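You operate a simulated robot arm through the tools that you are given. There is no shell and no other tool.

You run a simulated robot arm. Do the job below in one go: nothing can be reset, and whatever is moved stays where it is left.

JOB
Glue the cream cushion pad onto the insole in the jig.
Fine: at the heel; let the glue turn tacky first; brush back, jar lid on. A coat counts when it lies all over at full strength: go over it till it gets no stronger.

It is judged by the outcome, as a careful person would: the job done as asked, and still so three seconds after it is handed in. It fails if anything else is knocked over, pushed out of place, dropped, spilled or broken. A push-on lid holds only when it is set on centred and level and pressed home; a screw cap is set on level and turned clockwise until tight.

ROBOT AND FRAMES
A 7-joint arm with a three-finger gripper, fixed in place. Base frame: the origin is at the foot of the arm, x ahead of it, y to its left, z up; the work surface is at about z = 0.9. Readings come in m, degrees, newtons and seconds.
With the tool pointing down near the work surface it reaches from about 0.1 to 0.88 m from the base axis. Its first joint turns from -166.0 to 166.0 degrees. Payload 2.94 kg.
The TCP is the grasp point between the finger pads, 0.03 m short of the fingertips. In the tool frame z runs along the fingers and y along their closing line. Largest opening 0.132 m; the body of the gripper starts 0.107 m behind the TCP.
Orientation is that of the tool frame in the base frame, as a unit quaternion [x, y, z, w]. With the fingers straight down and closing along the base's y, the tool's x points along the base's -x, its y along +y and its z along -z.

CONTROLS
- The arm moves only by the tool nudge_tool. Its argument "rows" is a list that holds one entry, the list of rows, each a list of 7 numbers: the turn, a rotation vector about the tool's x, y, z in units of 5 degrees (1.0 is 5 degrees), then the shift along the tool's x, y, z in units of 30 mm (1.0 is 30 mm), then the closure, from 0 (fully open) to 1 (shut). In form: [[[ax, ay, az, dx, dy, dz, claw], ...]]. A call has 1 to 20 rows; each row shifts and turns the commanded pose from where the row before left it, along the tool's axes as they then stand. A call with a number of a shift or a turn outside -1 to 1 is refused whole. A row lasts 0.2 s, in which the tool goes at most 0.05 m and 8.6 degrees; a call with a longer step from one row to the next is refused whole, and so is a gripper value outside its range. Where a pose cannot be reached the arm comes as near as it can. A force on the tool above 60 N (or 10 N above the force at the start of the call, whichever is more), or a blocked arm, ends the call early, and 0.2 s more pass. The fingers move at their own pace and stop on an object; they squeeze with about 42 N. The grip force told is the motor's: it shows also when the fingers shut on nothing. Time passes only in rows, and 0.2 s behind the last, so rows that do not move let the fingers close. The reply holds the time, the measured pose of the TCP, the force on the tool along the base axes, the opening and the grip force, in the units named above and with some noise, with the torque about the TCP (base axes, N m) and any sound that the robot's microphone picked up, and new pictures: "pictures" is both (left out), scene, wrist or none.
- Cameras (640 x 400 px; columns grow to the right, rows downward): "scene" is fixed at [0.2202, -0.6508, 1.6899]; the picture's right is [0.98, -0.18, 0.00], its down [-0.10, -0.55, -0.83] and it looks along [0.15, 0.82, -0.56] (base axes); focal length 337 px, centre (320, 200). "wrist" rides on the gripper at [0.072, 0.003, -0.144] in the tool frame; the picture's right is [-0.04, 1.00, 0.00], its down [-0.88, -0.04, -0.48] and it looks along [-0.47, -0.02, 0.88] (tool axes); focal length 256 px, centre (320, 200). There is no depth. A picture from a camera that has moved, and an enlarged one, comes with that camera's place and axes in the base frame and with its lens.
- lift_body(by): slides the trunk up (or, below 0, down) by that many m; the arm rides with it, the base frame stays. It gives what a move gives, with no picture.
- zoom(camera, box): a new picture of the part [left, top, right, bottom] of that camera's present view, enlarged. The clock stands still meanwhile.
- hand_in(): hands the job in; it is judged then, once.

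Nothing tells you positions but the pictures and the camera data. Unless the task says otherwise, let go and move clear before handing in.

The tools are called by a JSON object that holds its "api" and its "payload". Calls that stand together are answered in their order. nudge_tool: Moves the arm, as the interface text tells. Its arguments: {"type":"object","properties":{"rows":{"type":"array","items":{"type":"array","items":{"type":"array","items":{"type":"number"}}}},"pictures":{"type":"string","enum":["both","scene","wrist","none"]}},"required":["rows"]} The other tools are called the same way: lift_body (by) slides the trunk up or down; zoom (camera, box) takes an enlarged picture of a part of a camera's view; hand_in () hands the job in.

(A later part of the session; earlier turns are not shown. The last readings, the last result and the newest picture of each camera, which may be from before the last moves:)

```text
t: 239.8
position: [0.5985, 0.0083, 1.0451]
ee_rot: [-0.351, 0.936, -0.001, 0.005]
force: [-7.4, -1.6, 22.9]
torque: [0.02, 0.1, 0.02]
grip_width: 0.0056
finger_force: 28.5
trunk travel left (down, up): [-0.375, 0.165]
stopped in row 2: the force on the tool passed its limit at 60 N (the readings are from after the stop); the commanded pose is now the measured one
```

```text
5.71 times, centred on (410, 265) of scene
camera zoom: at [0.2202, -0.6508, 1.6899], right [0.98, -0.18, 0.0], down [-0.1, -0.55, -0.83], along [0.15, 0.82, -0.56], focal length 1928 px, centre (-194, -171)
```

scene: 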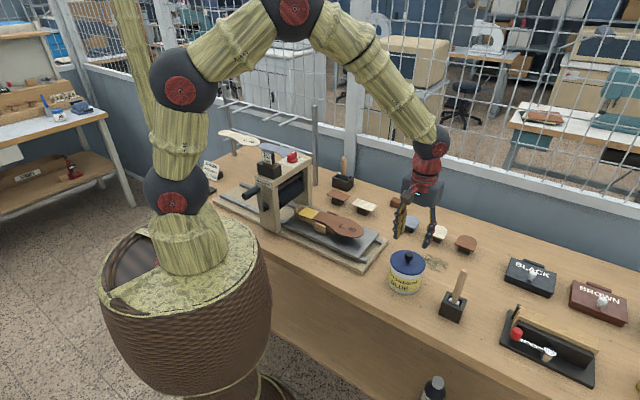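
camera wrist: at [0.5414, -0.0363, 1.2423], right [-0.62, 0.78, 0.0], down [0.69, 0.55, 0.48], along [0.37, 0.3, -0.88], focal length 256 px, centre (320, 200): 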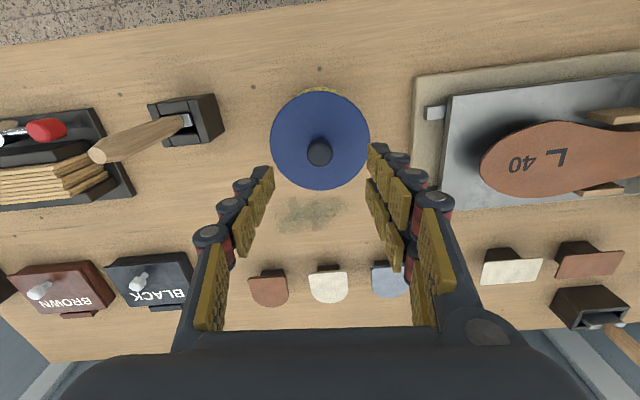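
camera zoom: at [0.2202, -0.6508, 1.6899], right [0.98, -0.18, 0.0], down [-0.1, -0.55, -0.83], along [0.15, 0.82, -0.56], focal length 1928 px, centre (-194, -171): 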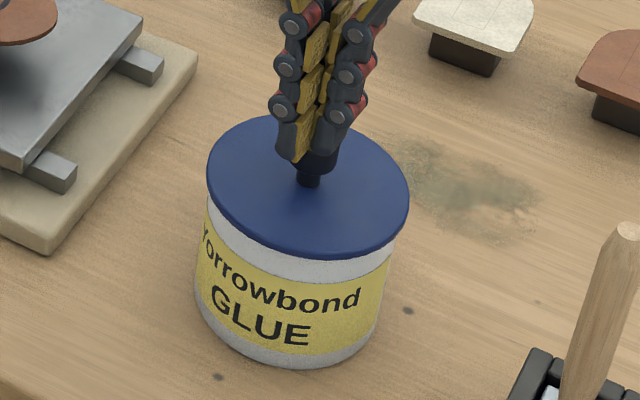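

Pressing to 60 N moved nothing more and gave no new snap, so the lid is home. I'll rise clear and inspect the glue.

{"api": "nudge_tool", "payload": {"rows": [[[0, 0, 0, 0, 0, -0.5, 1], [0, 0, 0, 0, 0, -1, 1], [0, 0, 0, 0, 0, -1, 0.8], [0, 0, 0, 0, 0, -1, 0.5], [0, 0, 0, 0, 0, -1, 0.3], [0, 0, 0, 0, 0, 0, 0.3]]], "pictures": "wrist"}}

{"api": "zoom", "payload": {"camera": "scene", "box": [300, 200, 330, 222]}}

{"api": "zoom", "payload": {"camera": "scene", "box": [370, 230, 450, 300]}}

```text
t: 241.2
position: [0.5966, 0.008, 1.1777]
ee_rot: [-0.351, 0.936, -0.001, 0.003]
force: [0.2, 1.0, 0.0]
torque: [0.0, 0.01, -0.02]
grip_width: 0.0635
finger_force: 0.1
trunk travel left (down, up): [-0.375, 0.165]
camera wrist: at [0.5387, -0.0364, 1.321], right [-0.62, 0.78, 0.0], down [0.68, 0.55, 0.48], along [0.38, 0.3, -0.88], focal length 256 px, centre (320, 200)
```

wrist: 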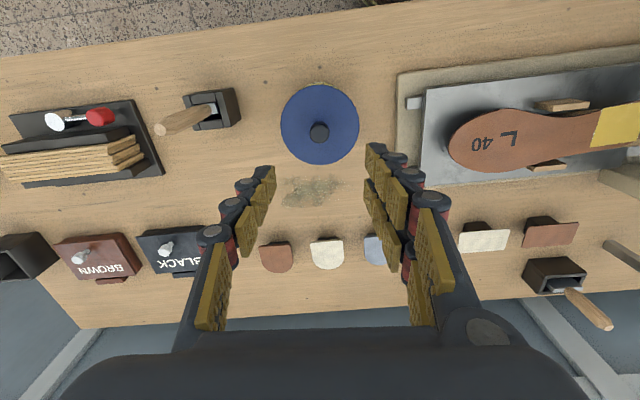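

```text
16.00 times, centred on (315, 211) of scene
camera zoom: at [0.2202, -0.6508, 1.6899], right [0.98, -0.18, 0.0], down [-0.1, -0.55, -0.83], along [0.15, 0.82, -0.56], focal length 5398 px, centre (400, 24)
```

zoom: 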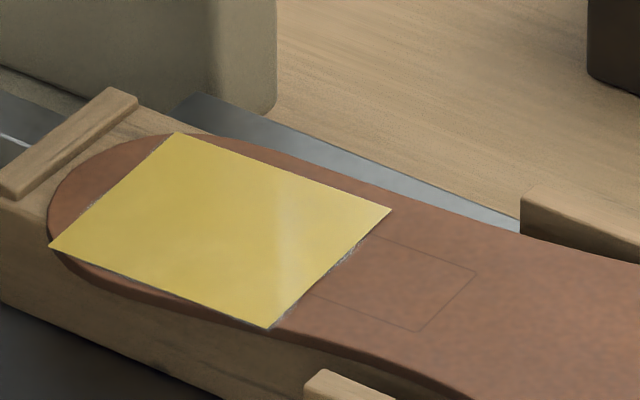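

```text
5.71 times, centred on (410, 265) of scene
camera zoom: at [0.2202, -0.6508, 1.6899], right [0.98, -0.18, 0.0], down [-0.1, -0.55, -0.83], along [0.15, 0.82, -0.56], focal length 1928 px, centre (-194, -171)
```

zoom: 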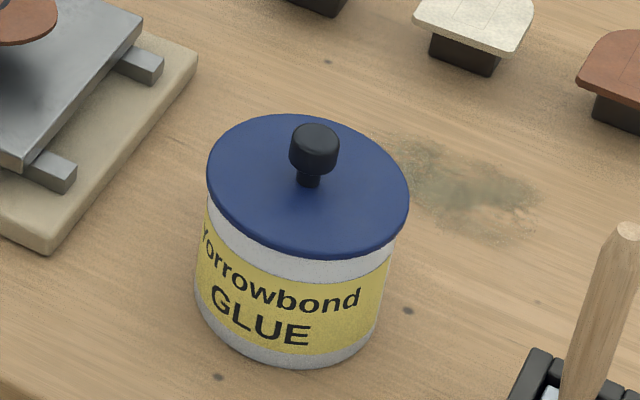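

The lid is on straight. The glue is an even yellow, so I'll fetch the cream cushion pad and judge the tack again before placing it. Moving over the pad now.

{"api": "nudge_tool", "payload": {"rows": [[[0, 0, -0.4, 0, 0, 0, 0.35], [0, 0, -0.4, 0, 0, 0, 0.35], [0, 0, 0, -0.933, 0.0, 0, 0.35], [0, 0, 0, -0.933, 0.0, 0, 0.35], [0, 0, 0, -0.933, 0.0, 0, 0.35], [0, 0, 0, -0.933, 0.0, 0, 0.35], [0, 0, 0, -0.933, 0.0, 0, 0.35], [0, 0, 0, -0.933, 0.0, 0, 0.35], [0, 0, 0, -0.933, 0.0, 0, 0.35], [0, 0, 0, -0.933, 0.0, 0, 0.35], [0, 0, 0, -0.933, 0.0, 0, 0.35], [0, 0, 0, 0, 0, 0.8, 0.35], [0, 0, 0, 0, 0, 0.8, 0.35], [0, 0, 0, 0, 0, 0, 0.35]]]}}

{"api": "zoom", "payload": {"camera": "wrist", "box": [240, 70, 400, 200]}}

```text
t: 244.2
position: [0.7767, 0.1871, 1.1329]
ee_rot: [-0.383, 0.924, -0.001, 0.004]
force: [-0.2, 0.6, -1.3]
torque: [-0.01, 0.04, 0.02]
grip_width: 0.0857
finger_force: 0.1
trunk travel left (down, up): [-0.375, 0.165]
camera wrist: at [0.7216, 0.139, 1.2766], right [-0.68, 0.74, -0.01], down [0.64, 0.59, 0.48], along [0.36, 0.32, -0.88], focal length 256 px, centre (320, 200)
```

scene: 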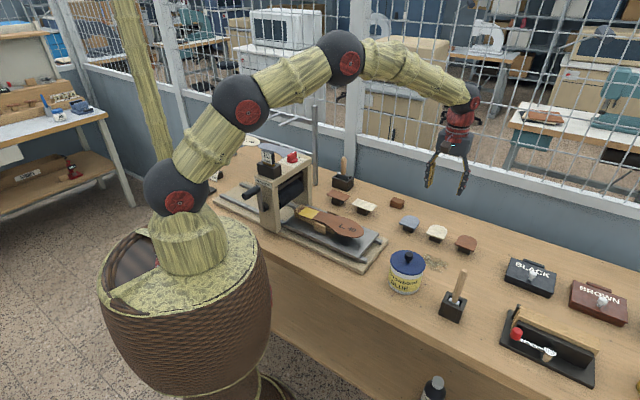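
wrist: 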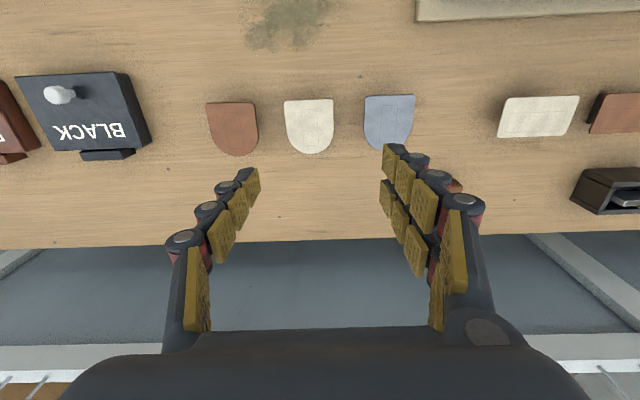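

```text
3.08 times, centred on (320, 135) of wrist
camera zoom: at [0.7216, 0.139, 1.2766], right [-0.68, 0.74, -0.01], down [0.64, 0.59, 0.48], along [0.36, 0.32, -0.88], focal length 788 px, centre (320, 400)
```

zoom: 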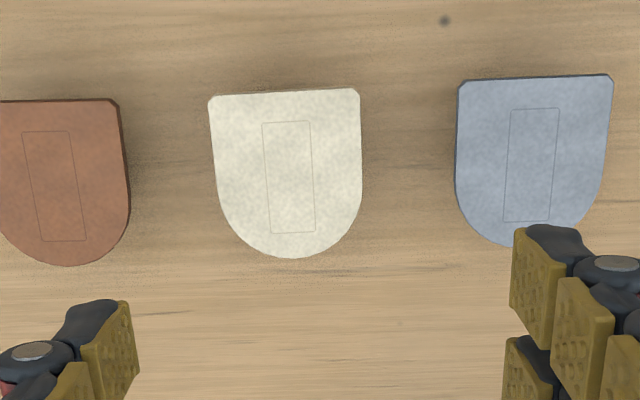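

The cream pad is centred about 15 mm to the tool's left, about 64 × 69 mm, round end away from me. I'll line up and descend partway, fingers straddling it.

{"api": "nudge_tool", "payload": {"rows": [[[0, 0, 0, 0.05, -0.25, 0, 0.41], [0, 0, 0, 0.05, -0.24, 0, 0.41], [0, 0, 0, 0, 0, 0.9, 0.41], [0, 0, 0, 0, 0, 0.9, 0.41], [0, 0, 0, 0, 0, 0.9, 0.41], [0, 0, 0, 0, 0, 0.9, 0.41], [0, 0, 0, 0, 0, 0.6, 0.41], [0, 0, 0, 0, 0, 0, 0.41]]], "pictures": "wrist"}}

{"api": "zoom", "payload": {"camera": "wrist", "box": [200, 90, 440, 250]}}

{"api": "zoom", "payload": {"camera": "scene", "box": [400, 195, 480, 265]}}

```text
t: 246.0
position: [0.7873, 0.1753, 1.0049]
ee_rot: [-0.383, 0.924, -0.001, 0.004]
force: [-0.2, -0.2, 1.0]
torque: [0.0, 0.02, 0.01]
grip_width: 0.0783
finger_force: 0.1
trunk travel left (down, up): [-0.375, 0.165]
camera wrist: at [0.7325, 0.1268, 1.1489], right [-0.68, 0.74, -0.01], down [0.64, 0.59, 0.48], along [0.36, 0.32, -0.88], focal length 256 px, centre (320, 200)
```

wrist: 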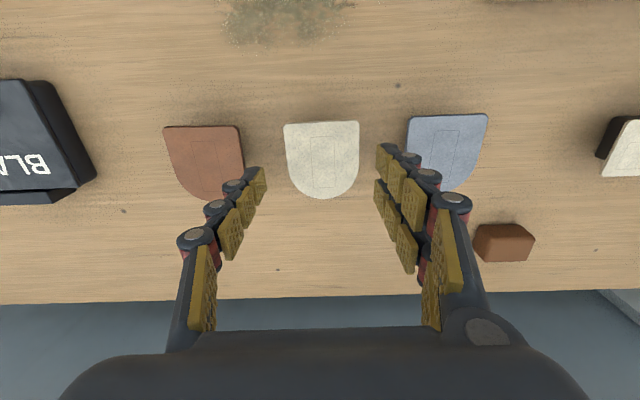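

```text
2.50 times, centred on (320, 170) of wrist
camera zoom: at [0.7325, 0.1268, 1.1489], right [-0.68, 0.74, -0.01], down [0.64, 0.59, 0.48], along [0.36, 0.32, -0.88], focal length 640 px, centre (320, 275)
```

zoom: 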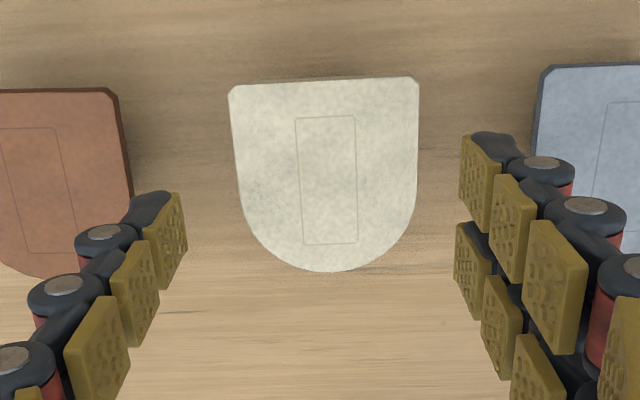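

```text
5.71 times, centred on (440, 230) of scene
camera zoom: at [0.2202, -0.6508, 1.6899], right [0.98, -0.18, 0.0], down [-0.1, -0.55, -0.83], along [0.15, 0.82, -0.56], focal length 1928 px, centre (-366, 29)
```

zoom: 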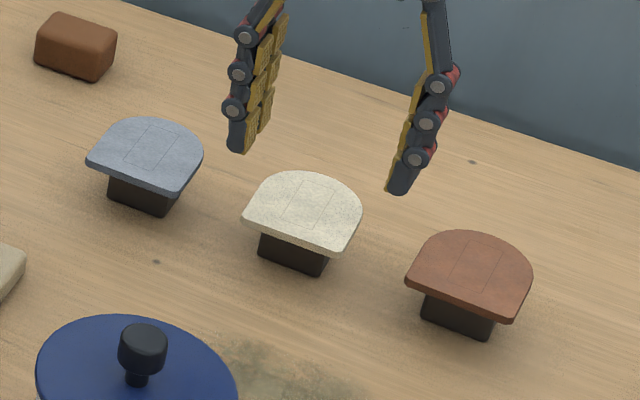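

{"api": "nudge_tool", "payload": {"rows": [[[0, 0, 0, 0, 0.05, 0.4, 0.41], [0, 0, 0, 0, 0, 0.4, 0.41], [0, 0, 0, 0, 0, 0.2, 0.41], [0, 0, 0, 0, 0, 0, 0.41]]], "pictures": "wrist"}}

{"api": "zoom", "payload": {"camera": "wrist", "box": [200, 90, 440, 250]}}

{"api": "zoom", "payload": {"camera": "scene", "box": [410, 205, 465, 255]}}

```text
t: 247.0
position: [0.7847, 0.1763, 0.9766]
ee_rot: [-0.383, 0.924, -0.001, 0.003]
force: [-0.5, -0.6, -0.8]
torque: [-0.02, -0.01, 0.0]
grip_width: 0.078
finger_force: 0.0
trunk travel left (down, up): [-0.375, 0.165]
camera wrist: at [0.7291, 0.1274, 1.1194], right [-0.68, 0.74, -0.01], down [0.64, 0.59, 0.48], along [0.36, 0.32, -0.88], focal length 256 px, centre (320, 200)
```

wrist: 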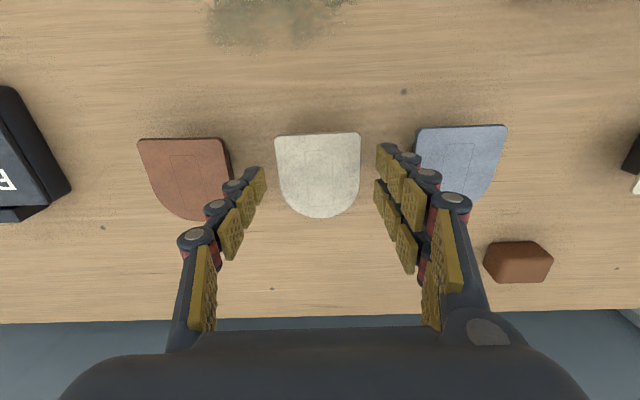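

```text
2.50 times, centred on (320, 170) of wrist
camera zoom: at [0.7291, 0.1274, 1.1194], right [-0.68, 0.74, -0.01], down [0.64, 0.59, 0.48], along [0.36, 0.32, -0.88], focal length 640 px, centre (320, 275)
```

zoom: 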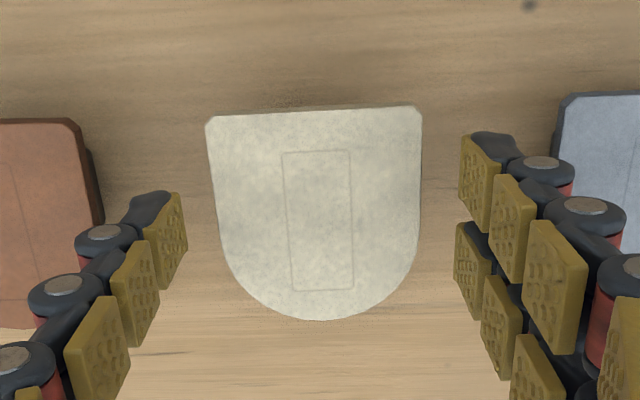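

```text
8.00 times, centred on (438, 230) of scene
camera zoom: at [0.2202, -0.6508, 1.6899], right [0.98, -0.18, 0.0], down [-0.1, -0.55, -0.83], along [0.15, 0.82, -0.56], focal length 2699 px, centre (-620, -40)
```

zoom: 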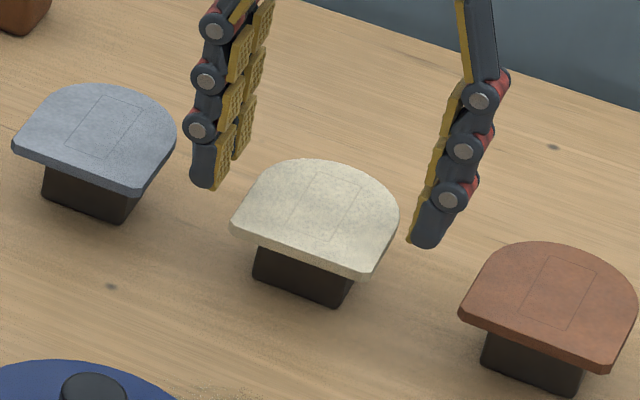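

The fingertips are now level with the pad top at about z = 0.946, and the pad is about 10 mm thick. I'll go 6 mm lower so the fingers hold only the upper part of its edge, then close.

{"api": "nudge_tool", "payload": {"rows": [[[0, 0, 0, 0, -0.04, 0.21, 0.41], [0, 0, 0, 0, 0, 0, 0.45], [0, 0, 0, 0, 0, 0, 0.5], [0, 0, 0, 0, 0, 0, 0.55], [0, 0, 0, 0, 0, 0, 0.6], [0, 0, 0, 0, 0, 0, 0.65], [0, 0, 0, 0, 0, 0, 0.7], [0, 0, 0, 0, 0, 0, 0.7]]], "pictures": "wrist"}}

{"api": "zoom", "payload": {"camera": "wrist", "box": [200, 90, 440, 250]}}

{"api": "zoom", "payload": {"camera": "scene", "box": [410, 205, 465, 255]}}

```text
t: 248.8
position: [0.7845, 0.1748, 0.9693]
ee_rot: [-0.383, 0.924, -0.002, 0.004]
force: [0.9, 1.5, 8.8]
torque: [0.16, 0.11, -0.01]
grip_width: 0.0399
finger_force: 0.0
trunk travel left (down, up): [-0.375, 0.165]
camera wrist: at [0.73, 0.1258, 1.1132], right [-0.68, 0.74, -0.01], down [0.64, 0.59, 0.48], along [0.36, 0.32, -0.88], focal length 256 px, centre (320, 200)
```

wrist: 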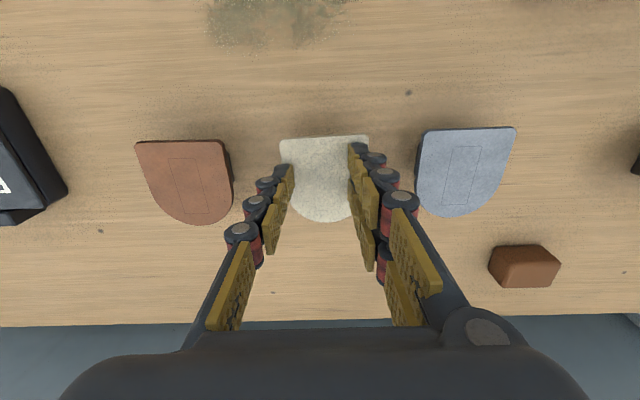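

```text
2.50 times, centred on (320, 170) of wrist
camera zoom: at [0.73, 0.1258, 1.1132], right [-0.68, 0.74, -0.01], down [0.64, 0.59, 0.48], along [0.36, 0.32, -0.88], focal length 640 px, centre (320, 275)
```

zoom: 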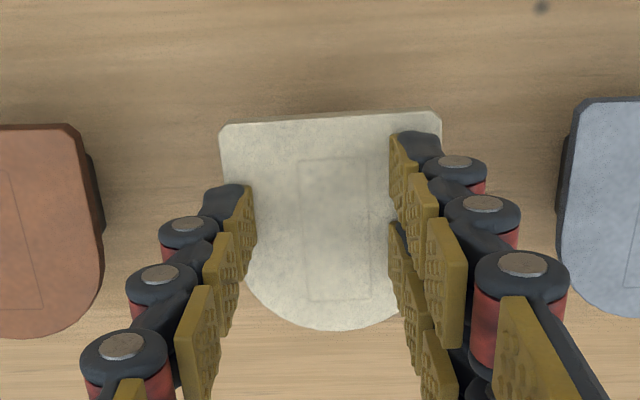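

```text
8.00 times, centred on (438, 230) of scene
camera zoom: at [0.2202, -0.6508, 1.6899], right [0.98, -0.18, 0.0], down [-0.1, -0.55, -0.83], along [0.15, 0.82, -0.56], focal length 2699 px, centre (-620, -40)
```

zoom: 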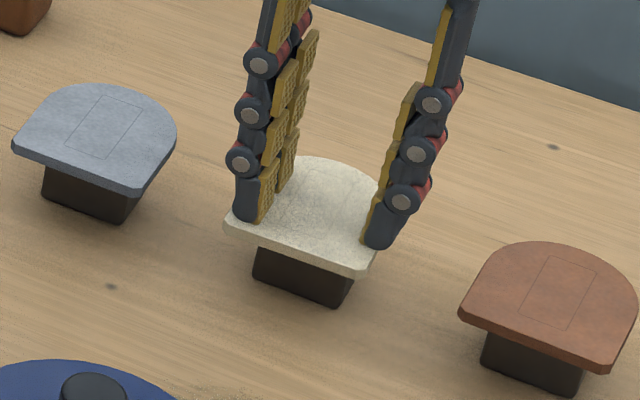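

The fingers slid over the top, so the pad surface is really at about z = 0.940. I'll rise a little, reopen, go lower and close again.

{"api": "nudge_tool", "payload": {"rows": [[[0, 0, 0, 0, 0, -0.25, 0.7], [0, 0, 0, 0, 0, 0, 0.55], [0, 0, 0, 0, 0, 0, 0.41], [0, 0, 0, 0, 0, 0, 0.41], [0, 0, 0, 0, 0, 0, 0.41]]], "pictures": "wrist"}}

{"api": "zoom", "payload": {"camera": "wrist", "box": [200, 90, 440, 250]}}

{"api": "zoom", "payload": {"camera": "scene", "box": [410, 205, 465, 255]}}

```text
t: 250.0
position: [0.787, 0.1729, 0.9755]
ee_rot: [-0.382, 0.924, -0.001, 0.003]
force: [0.1, 0.5, 0.0]
torque: [-0.04, 0.02, 0.0]
grip_width: 0.0776
finger_force: 0.1
trunk travel left (down, up): [-0.375, 0.165]
camera wrist: at [0.7313, 0.1253, 1.1184], right [-0.68, 0.74, -0.01], down [0.64, 0.59, 0.48], along [0.36, 0.32, -0.88], focal length 256 px, centre (320, 200)
```

wrist: 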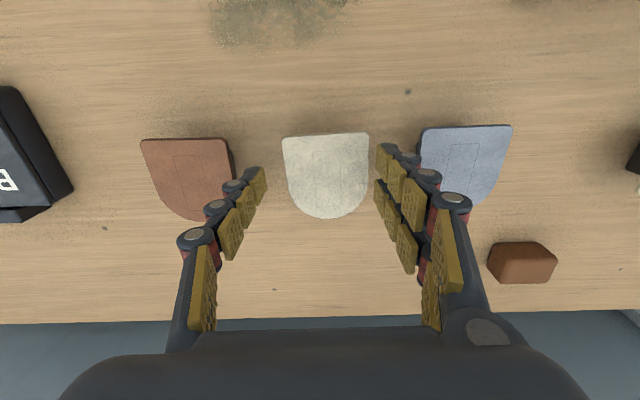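

```text
2.50 times, centred on (320, 170) of wrist
camera zoom: at [0.7313, 0.1253, 1.1184], right [-0.68, 0.74, -0.01], down [0.64, 0.59, 0.48], along [0.36, 0.32, -0.88], focal length 640 px, centre (320, 275)
```

zoom: 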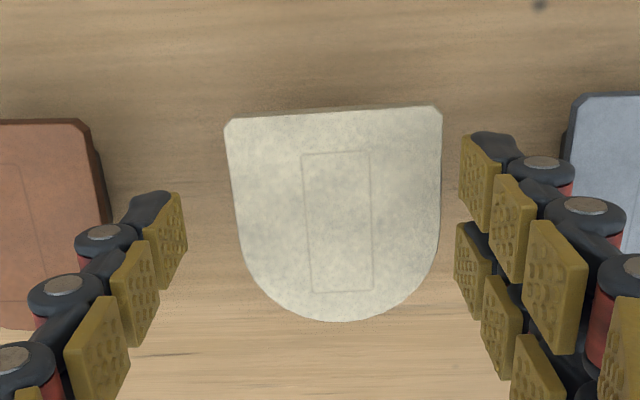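

```text
8.00 times, centred on (438, 230) of scene
camera zoom: at [0.2202, -0.6508, 1.6899], right [0.98, -0.18, 0.0], down [-0.1, -0.55, -0.83], along [0.15, 0.82, -0.56], focal length 2699 px, centre (-620, -40)
```

zoom: 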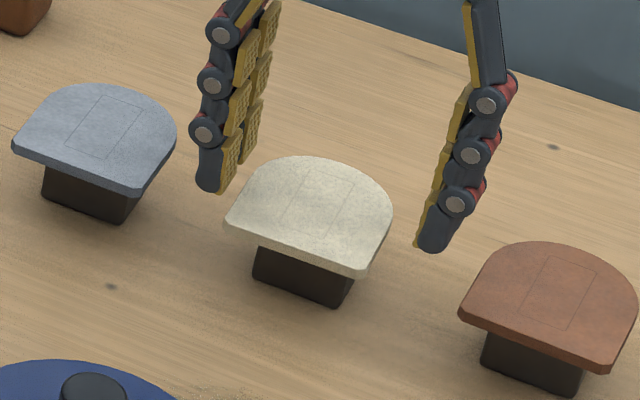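

{"api": "nudge_tool", "payload": {"rows": [[[0, 0, 0, 0, 0.13, 0, 0.41], [0, 0, 0, 0, 0, 0.2, 0.41], [0, 0, 0, 0, 0, 0.2, 0.41], [0, 0, 0, 0, 0, 0, 0.41]]], "pictures": "wrist"}}

{"api": "zoom", "payload": {"camera": "wrist", "box": [200, 90, 440, 250]}}

{"api": "zoom", "payload": {"camera": "scene", "box": [410, 205, 465, 255]}}

```text
t: 251.0
position: [0.7837, 0.1752, 0.9651]
ee_rot: [-0.383, 0.924, -0.001, 0.004]
force: [0.7, 0.6, 0.5]
torque: [-0.01, -0.02, -0.01]
grip_width: 0.0778
finger_force: 0.0
trunk travel left (down, up): [-0.375, 0.165]
camera wrist: at [0.7291, 0.127, 1.1083], right [-0.68, 0.74, -0.01], down [0.64, 0.59, 0.48], along [0.36, 0.32, -0.88], focal length 256 px, centre (320, 200)
```

wrist: 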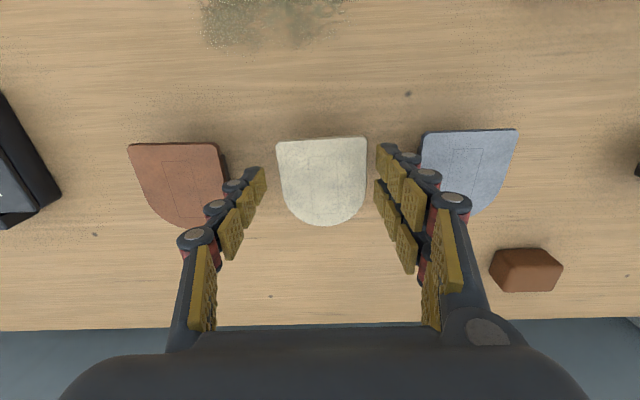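

```text
2.50 times, centred on (320, 170) of wrist
camera zoom: at [0.7291, 0.127, 1.1083], right [-0.68, 0.74, -0.01], down [0.64, 0.59, 0.48], along [0.36, 0.32, -0.88], focal length 640 px, centre (320, 275)
```

zoom: 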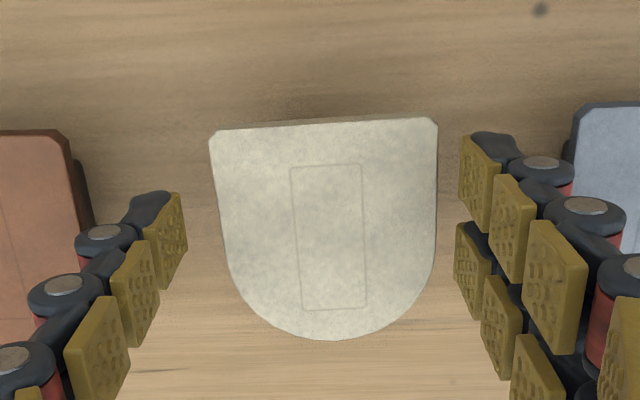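

```text
8.00 times, centred on (438, 230) of scene
camera zoom: at [0.2202, -0.6508, 1.6899], right [0.98, -0.18, 0.0], down [-0.1, -0.55, -0.83], along [0.15, 0.82, -0.56], focal length 2699 px, centre (-620, -40)
```

zoom: 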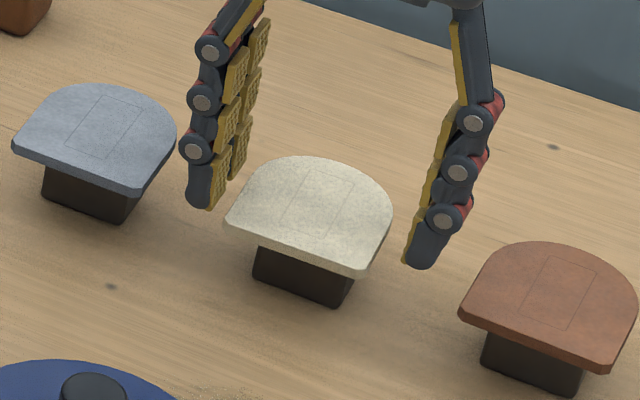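

{"api": "nudge_tool", "payload": {"rows": [[[0, 0, 0, 0, 0, 0, 0.45], [0, 0, 0, 0, 0, 0, 0.5], [0, 0, 0, 0, 0, 0, 0.55], [0, 0, 0, 0, 0, 0, 0.6], [0, 0, 0, 0, 0, 0, 0.65], [0, 0, 0, 0, 0, 0, 0.65], [0, 0, 0, 0, 0, 0, 0.65]]], "pictures": "wrist"}}

{"api": "zoom", "payload": {"camera": "wrist", "box": [200, 90, 440, 250]}}

{"api": "zoom", "payload": {"camera": "scene", "box": [410, 205, 465, 255]}}

```text
t: 252.6
position: [0.7846, 0.1765, 0.965]
ee_rot: [-0.383, 0.924, -0.001, 0.003]
force: [0.7, 0.1, 0.9]
torque: [0.02, 0.0, -0.01]
grip_width: 0.0604
finger_force: 42.4
trunk travel left (down, up): [-0.375, 0.165]
camera wrist: at [0.7291, 0.127, 1.1084], right [-0.68, 0.74, -0.01], down [0.64, 0.59, 0.48], along [0.36, 0.32, -0.88], focal length 256 px, centre (320, 200)
```

wrist: 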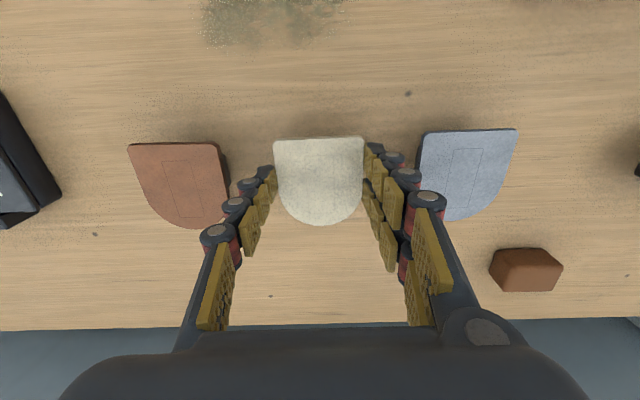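

```text
2.50 times, centred on (320, 170) of wrist
camera zoom: at [0.7291, 0.127, 1.1084], right [-0.68, 0.74, -0.01], down [0.64, 0.59, 0.48], along [0.36, 0.32, -0.88], focal length 640 px, centre (320, 275)
```

zoom: 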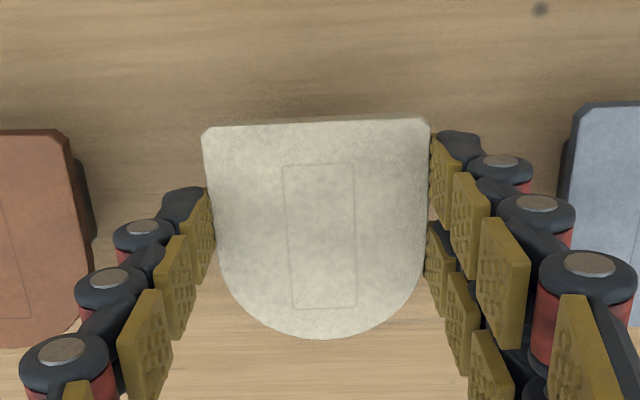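

```text
8.00 times, centred on (438, 230) of scene
camera zoom: at [0.2202, -0.6508, 1.6899], right [0.98, -0.18, 0.0], down [-0.1, -0.55, -0.83], along [0.15, 0.82, -0.56], focal length 2699 px, centre (-620, -40)
```

zoom: 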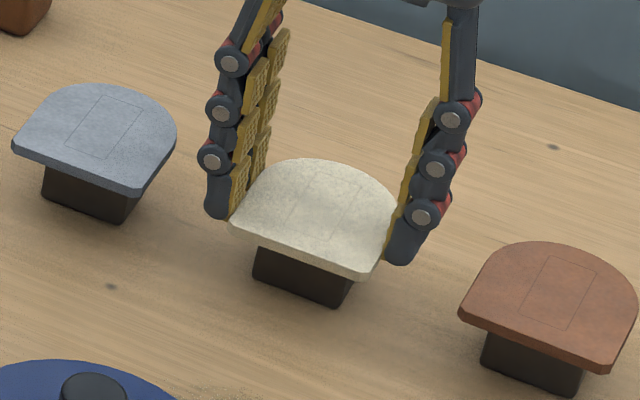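

The pad is held at 60 mm width with a firm grip. Lifting it straight off its stand.

{"api": "nudge_tool", "payload": {"rows": [[[0, 0, 0, 0, 0, -0.2, 0.65], [0, 0, 0, 0, 0, -0.5, 0.65], [0, 0, 0, 0, 0, -0.8, 0.65], [0, 0, 0, 0, 0, -0.8, 0.65], [0, 0, 0, 0, 0, 0, 0.65]]], "pictures": "wrist"}}

{"api": "zoom", "payload": {"camera": "wrist", "box": [200, 90, 440, 250]}}

{"api": "zoom", "payload": {"camera": "scene", "box": [400, 185, 470, 255]}}

{"api": "zoom", "payload": {"camera": "scene", "box": [300, 200, 330, 222]}}

```text
t: 253.8
position: [0.7832, 0.1762, 1.0347]
ee_rot: [-0.383, 0.924, -0.002, 0.002]
force: [1.2, 1.4, -0.3]
torque: [0.0, -0.01, 0.02]
grip_width: 0.0601
finger_force: 42.2
trunk travel left (down, up): [-0.375, 0.165]
camera wrist: at [0.7292, 0.1266, 1.1779], right [-0.68, 0.74, 0.0], down [0.64, 0.59, 0.48], along [0.36, 0.32, -0.88], focal length 256 px, centre (320, 200)
```

wrist: 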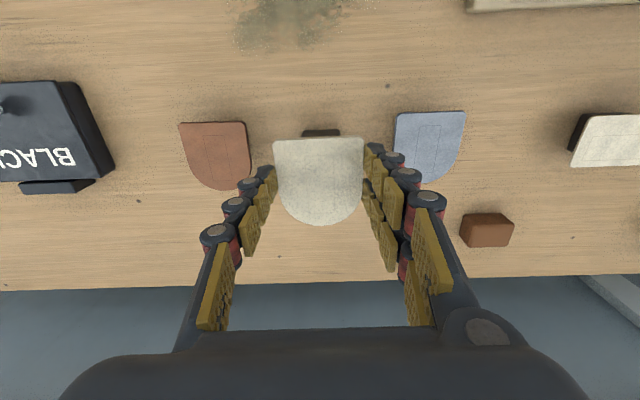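

```text
2.50 times, centred on (320, 170) of wrist
camera zoom: at [0.7292, 0.1266, 1.1779], right [-0.68, 0.74, 0.0], down [0.64, 0.59, 0.48], along [0.36, 0.32, -0.88], focal length 640 px, centre (320, 275)
```

zoom: 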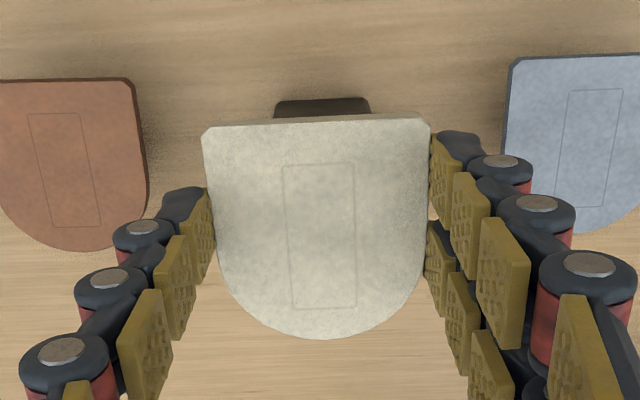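

```text
5.71 times, centred on (435, 220) of scene
camera zoom: at [0.2202, -0.6508, 1.6899], right [0.98, -0.18, 0.0], down [-0.1, -0.55, -0.83], along [0.15, 0.82, -0.56], focal length 1928 px, centre (-337, 86)
```

zoom: 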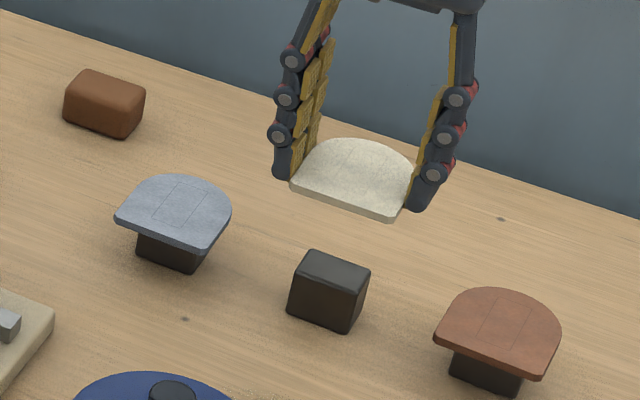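

```text
16.00 times, centred on (315, 211) of scene
camera zoom: at [0.2202, -0.6508, 1.6899], right [0.98, -0.18, 0.0], down [-0.1, -0.55, -0.83], along [0.15, 0.82, -0.56], focal length 5398 px, centre (400, 24)
```

zoom: 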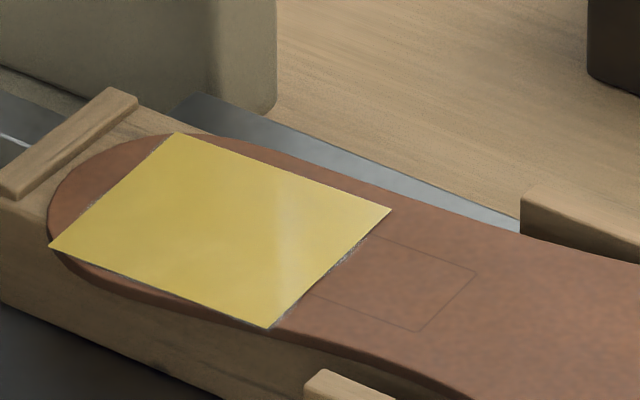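

The pad is held level. I'll carry it towards the insole and turn it so its round end faces the heel, staying clear of the machine.

{"api": "nudge_tool", "payload": {"rows": [[[0, 0, 0, 0, 0, -1, 0.65], [0, 0, 0, 0, 0, -1, 0.65], [0, 0, 0, 0, 0, -0.9, 0.65], [0, 0, 0, 0.5675, 0.925, 0, 0.65], [0, 0, 0, 0.5675, 0.925, 0, 0.65], [0, 0, 0, 0.5675, 0.925, 0, 0.65], [0, 0, 0, 0.5675, 0.925, 0, 0.65], [0, 0, 0, 0.5675, 0.925, 0, 0.65], [0, 0, 0, 0.5675, 0.925, 0, 0.65], [0, 0, 0, 0.5675, 0.925, 0, 0.65], [0, 0, 0, 0.5675, 0.925, 0, 0.65], [0, 0, 0, 0.5675, 0.925, 0, 0.65], [0, 0, 0, 0.5675, 0.925, 0, 0.65], [0, 0, 0, 0.5675, 0.925, 0, 0.65], [0, 0, 0, 0.5675, 0.925, 0, 0.65]]], "pictures": "none"}}

{"api": "nudge_tool", "payload": {"rows": [[[0, 0, -1, 0, 0, 0, 0.65], [0, 0, -1, 0, 0, 0, 0.65], [0, 0, -1, 0, 0, 0, 0.65], [0, 0, -1, 0, 0, 0, 0.65], [0, 0, -1, 0, 0, 0, 0.65], [0, 0, -1, 0, 0, 0, 0.65], [0, 0, -1, 0, 0, 0, 0.65], [0, 0, -1, 0, 0, 0, 0.65], [0, 0, -1, 0, 0, 0, 0.65], [0, 0, -1, 0, 0, 0, 0.65], [0, 0, -1, 0, 0, 0, 0.65], [0, 0, -1, 0, 0, 0, 0.65], [0, 0, -1, 0, 0, 0, 0.65], [0, 0, -1, 0, 0, 0, 0.65], [0, 0, -1, 0, 0, 0, 0.65], [0, 0, -1, 0, 0, 0, 0.65], [0, 0, -1, 0, 0, 0, 0.65], [0, 0, -1, 0, 0, 0, 0.65], [0, 0, -0.6, 0, 0, 0, 0.65], [0, 0, 0, 0, 0, 0, 0.65]]]}}

{"api": "zoom", "payload": {"camera": "scene", "box": [270, 150, 370, 250]}}

{"api": "zoom", "payload": {"camera": "scene", "box": [300, 200, 330, 222]}}

```text
t: 257.0
position: [0.4019, 0.2714, 1.1196]
ee_rot: [-0.383, 0.924, -0.001, 0.004]
force: [0.0, -0.2, 0.0]
torque: [0.01, -0.06, -0.02]
grip_width: 0.06
finger_force: 42.3
trunk travel left (down, up): [-0.375, 0.165]
```

```text
t: 261.2
position: [0.4008, 0.2688, 1.1186]
ee_rot: [0.934, -0.358, 0.004, -0.001]
force: [0.5, 0.3, 0.6]
torque: [-0.01, 0.0, 0.05]
grip_width: 0.0605
finger_force: 42.3
trunk travel left (down, up): [-0.375, 0.165]
camera wrist: at [0.4515, 0.218, 1.262], right [-0.7, -0.71, 0.0], down [-0.63, 0.62, 0.47], along [-0.33, 0.33, -0.88], focal length 256 px, centre (320, 200)
```

scene: 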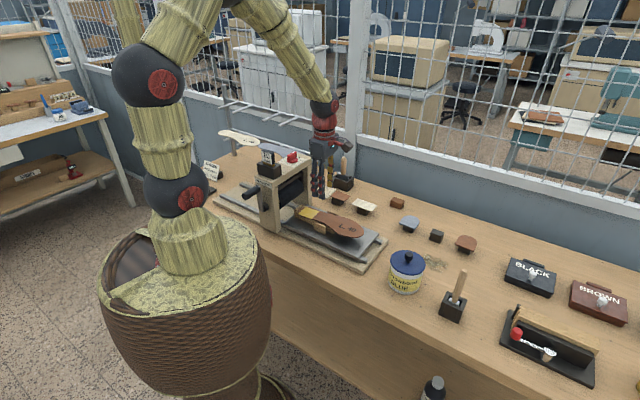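
wrist: 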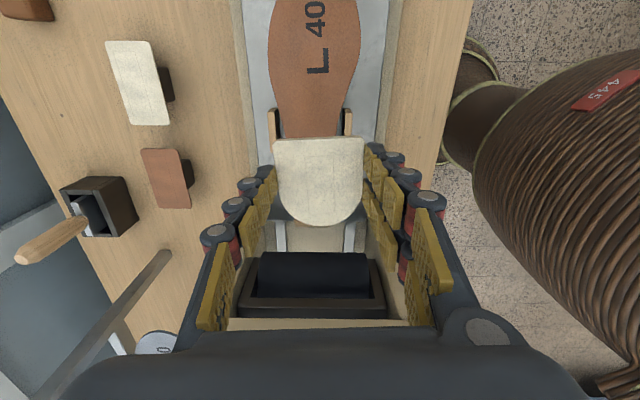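

```text
4.00 times, centred on (320, 200) of scene
camera zoom: at [0.2202, -0.6508, 1.6899], right [0.98, -0.18, 0.0], down [-0.1, -0.55, -0.83], along [0.15, 0.82, -0.56], focal length 1350 px, centre (320, 200)
```

zoom: 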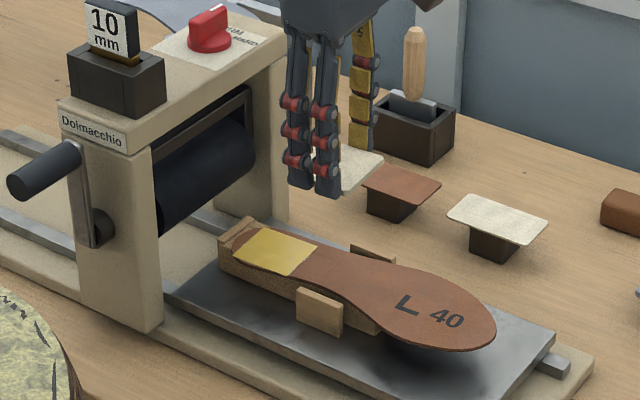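

```text
16.00 times, centred on (315, 211) of scene
camera zoom: at [0.2202, -0.6508, 1.6899], right [0.98, -0.18, 0.0], down [-0.1, -0.55, -0.83], along [0.15, 0.82, -0.56], focal length 5398 px, centre (400, 24)
```

zoom: 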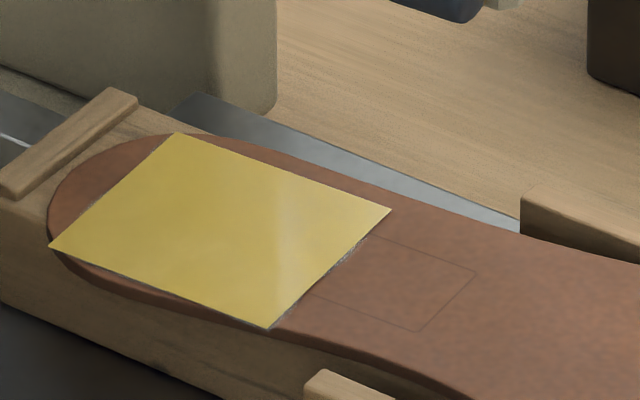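

The glue still reads as an even yellow film. I'll move the pad over the heel and stop about 20 mm above it to check alignment.

{"api": "nudge_tool", "payload": {"rows": [[[0, 0, 0, -0.629, -0.04, 0, 0.65], [0, 0, 0, -0.629, -0.04, 0, 0.65], [0, 0, 0, -0.629, -0.04, 0, 0.65], [0, 0, 0, 0, 0, 0.7, 0.65], [0, 0, 0, 0, 0, 0.8, 0.65], [0, 0, 0, 0, 0, 0.8, 0.65], [0, 0, 0, 0, 0, 0.5, 0.65], [0, 0, 0, 0, 0, 0, 0.65]]]}}

{"api": "zoom", "payload": {"camera": "scene", "box": [285, 180, 345, 235]}}

{"api": "zoom", "payload": {"camera": "wrist", "box": [200, 60, 440, 260]}}

```text
t: 263.0
position: [0.3636, 0.308, 1.0338]
ee_rot: [0.934, -0.358, 0.003, -0.001]
force: [0.3, -0.4, 0.9]
torque: [-0.01, 0.04, 0.02]
grip_width: 0.0602
finger_force: 41.8
trunk travel left (down, up): [-0.375, 0.165]
camera wrist: at [0.4129, 0.2576, 1.1782], right [-0.7, -0.71, -0.01], down [-0.63, 0.62, 0.47], along [-0.33, 0.33, -0.88], focal length 256 px, centre (320, 200)
```

scene: 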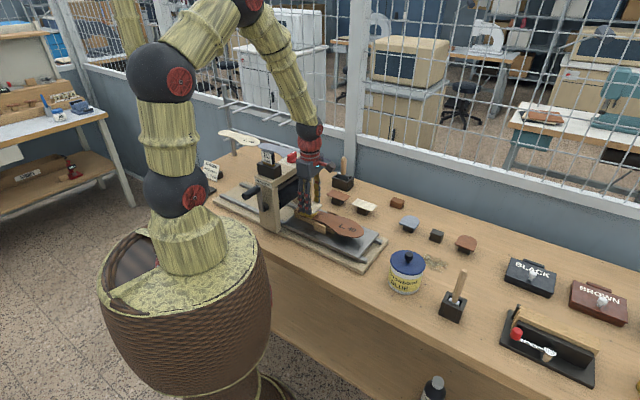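
wrist: 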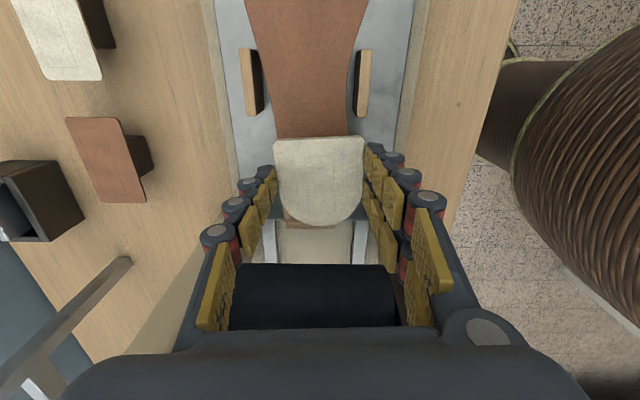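

```text
7.27 times, centred on (315, 208) of scene
camera zoom: at [0.2202, -0.6508, 1.6899], right [0.98, -0.18, 0.0], down [-0.1, -0.55, -0.83], along [0.15, 0.82, -0.56], focal length 2454 px, centre (356, 146)
```

zoom: 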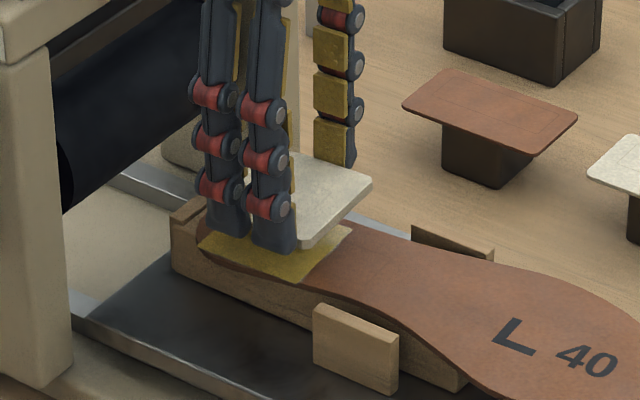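

```text
2.00 times, centred on (320, 160) of wrist
camera zoom: at [0.4129, 0.2576, 1.1782], right [-0.7, -0.71, -0.01], down [-0.63, 0.62, 0.47], along [-0.33, 0.33, -0.88], focal length 512 px, centre (320, 280)
```

zoom: 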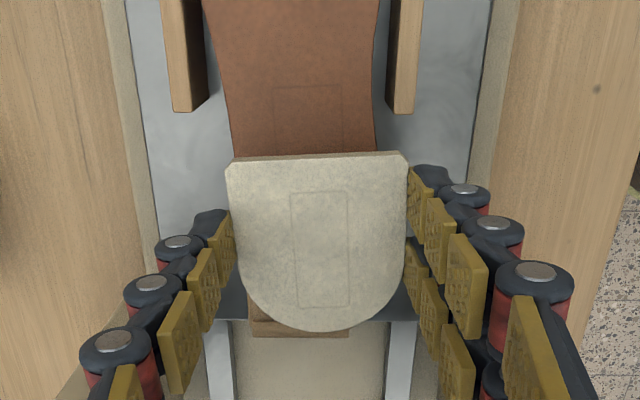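

Alignment looks right: the pad is square to the insole, covers the glue zone, and its round end sits just inside the heel curve. One 4 mm shift heelward, then I'll lower slowly.

{"api": "nudge_tool", "payload": {"rows": [[[0, 0, 0, -0.13, 0.02, 0, 0.65], [0, 0, 0, 0, 0, 0.3, 0.65], [0, 0, 0, 0, 0, 0.2, 0.65], [0, 0, 0, 0, 0, 0, 0.65]]], "pictures": "wrist"}}

{"api": "zoom", "payload": {"camera": "scene", "box": [285, 180, 345, 235]}}

{"api": "zoom", "payload": {"camera": "wrist", "box": [200, 60, 440, 260]}}

```text
t: 264.0
position: [0.3599, 0.3119, 1.0187]
ee_rot: [0.934, -0.358, 0.004, -0.001]
force: [0.2, 1.2, 0.4]
torque: [0.01, 0.03, -0.01]
grip_width: 0.0602
finger_force: 41.9
trunk travel left (down, up): [-0.375, 0.165]
camera wrist: at [0.4099, 0.2616, 1.163], right [-0.7, -0.71, -0.01], down [-0.63, 0.62, 0.47], along [-0.33, 0.33, -0.88], focal length 256 px, centre (320, 200)
```

wrist: 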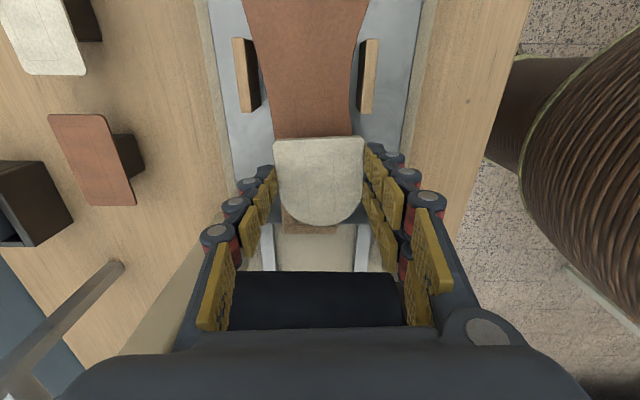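

```text
7.27 times, centred on (315, 208) of scene
camera zoom: at [0.2202, -0.6508, 1.6899], right [0.98, -0.18, 0.0], down [-0.1, -0.55, -0.83], along [0.15, 0.82, -0.56], focal length 2454 px, centre (356, 146)
```

zoom: 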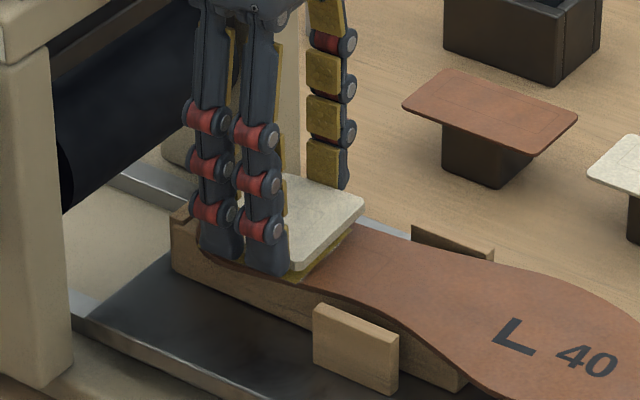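

```text
2.00 times, centred on (320, 160) of wrist
camera zoom: at [0.4099, 0.2616, 1.163], right [-0.7, -0.71, -0.01], down [-0.63, 0.62, 0.47], along [-0.33, 0.33, -0.88], focal length 512 px, centre (320, 280)
```

zoom: 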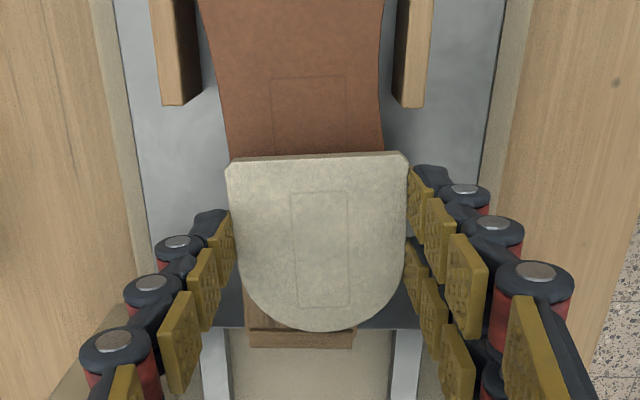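

{"api": "nudge_tool", "payload": {"rows": [[[0, 0, 0, 0, 0, 0.1, 0.65], [0, 0, 0, 0, 0, 0.1, 0.65], [0, 0, 0, 0, 0, 0, 0.65]]], "pictures": "none"}}

{"api": "nudge_tool", "payload": {"rows": [[[0, 0, 0, 0, 0, 0.07, 0.65], [0, 0, 0, 0, 0, 0, 0.65]]], "pictures": "none"}}

{"api": "zoom", "payload": {"camera": "scene", "box": [285, 180, 345, 235]}}

```text
t: 264.8
position: [0.3588, 0.311, 1.0116]
ee_rot: [0.934, -0.358, 0.004, -0.002]
force: [0.2, -0.2, -0.1]
torque: [0.03, 0.0, 0.01]
grip_width: 0.0602
finger_force: 41.4
trunk travel left (down, up): [-0.375, 0.165]
```

```text
t: 265.4
position: [0.3589, 0.3121, 1.009]
ee_rot: [0.934, -0.358, 0.004, -0.001]
force: [-0.1, -0.6, -0.2]
torque: [0.02, 0.02, 0.01]
grip_width: 0.0604
finger_force: 41.9
trunk travel left (down, up): [-0.375, 0.165]
```

```text
7.27 times, centred on (315, 208) of scene
camera zoom: at [0.2202, -0.6508, 1.6899], right [0.98, -0.18, 0.0], down [-0.1, -0.55, -0.83], along [0.15, 0.82, -0.56], focal length 2454 px, centre (356, 146)
```

zoom: 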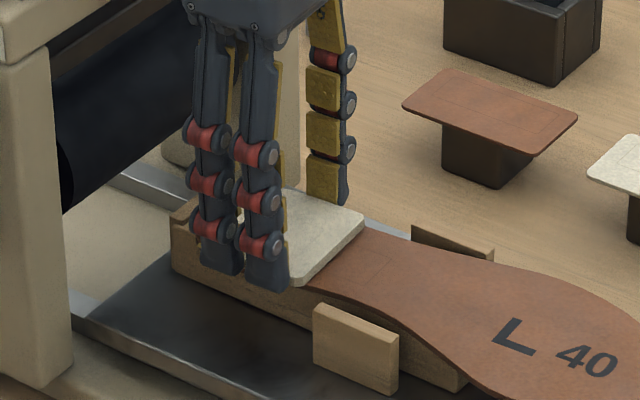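

{"api": "nudge_tool", "payload": {"rows": [[[0, 0, 0, 0, 0, 0.06, 0.65], [0, 0, 0, 0, 0, 0, 0.65]]], "pictures": "none"}}

{"api": "nudge_tool", "payload": {"rows": [[[0, 0, 0, 0, 0, 0.06, 0.65], [0, 0, 0, 0, 0, 0, 0.65]]], "pictures": "none"}}

{"api": "nudge_tool", "payload": {"rows": [[[0, 0, 0, 0, 0, 0.05, 0.65], [0, 0, 0, 0, 0, 0, 0.65]]], "pictures": "none"}}

```text
t: 266.0
position: [0.3601, 0.311, 1.0098]
ee_rot: [0.933, -0.36, 0.003, -0.002]
force: [-0.6, -0.3, 2.6]
torque: [0.03, 0.03, 0.0]
grip_width: 0.0604
finger_force: 41.8
trunk travel left (down, up): [-0.375, 0.165]
```

```text
t: 266.6
position: [0.3586, 0.3117, 1.0078]
ee_rot: [0.934, -0.358, 0.004, -0.002]
force: [1.3, -1.3, 11.6]
torque: [0.17, 0.24, 0.02]
grip_width: 0.0602
finger_force: 41.9
trunk travel left (down, up): [-0.375, 0.165]
```

```text
t: 267.2
position: [0.3588, 0.3117, 1.0074]
ee_rot: [0.934, -0.358, 0.004, -0.004]
force: [-2.4, 1.4, 27.9]
torque: [0.24, 0.48, 0.03]
grip_width: 0.0601
finger_force: 42.3
trunk travel left (down, up): [-0.375, 0.165]
```

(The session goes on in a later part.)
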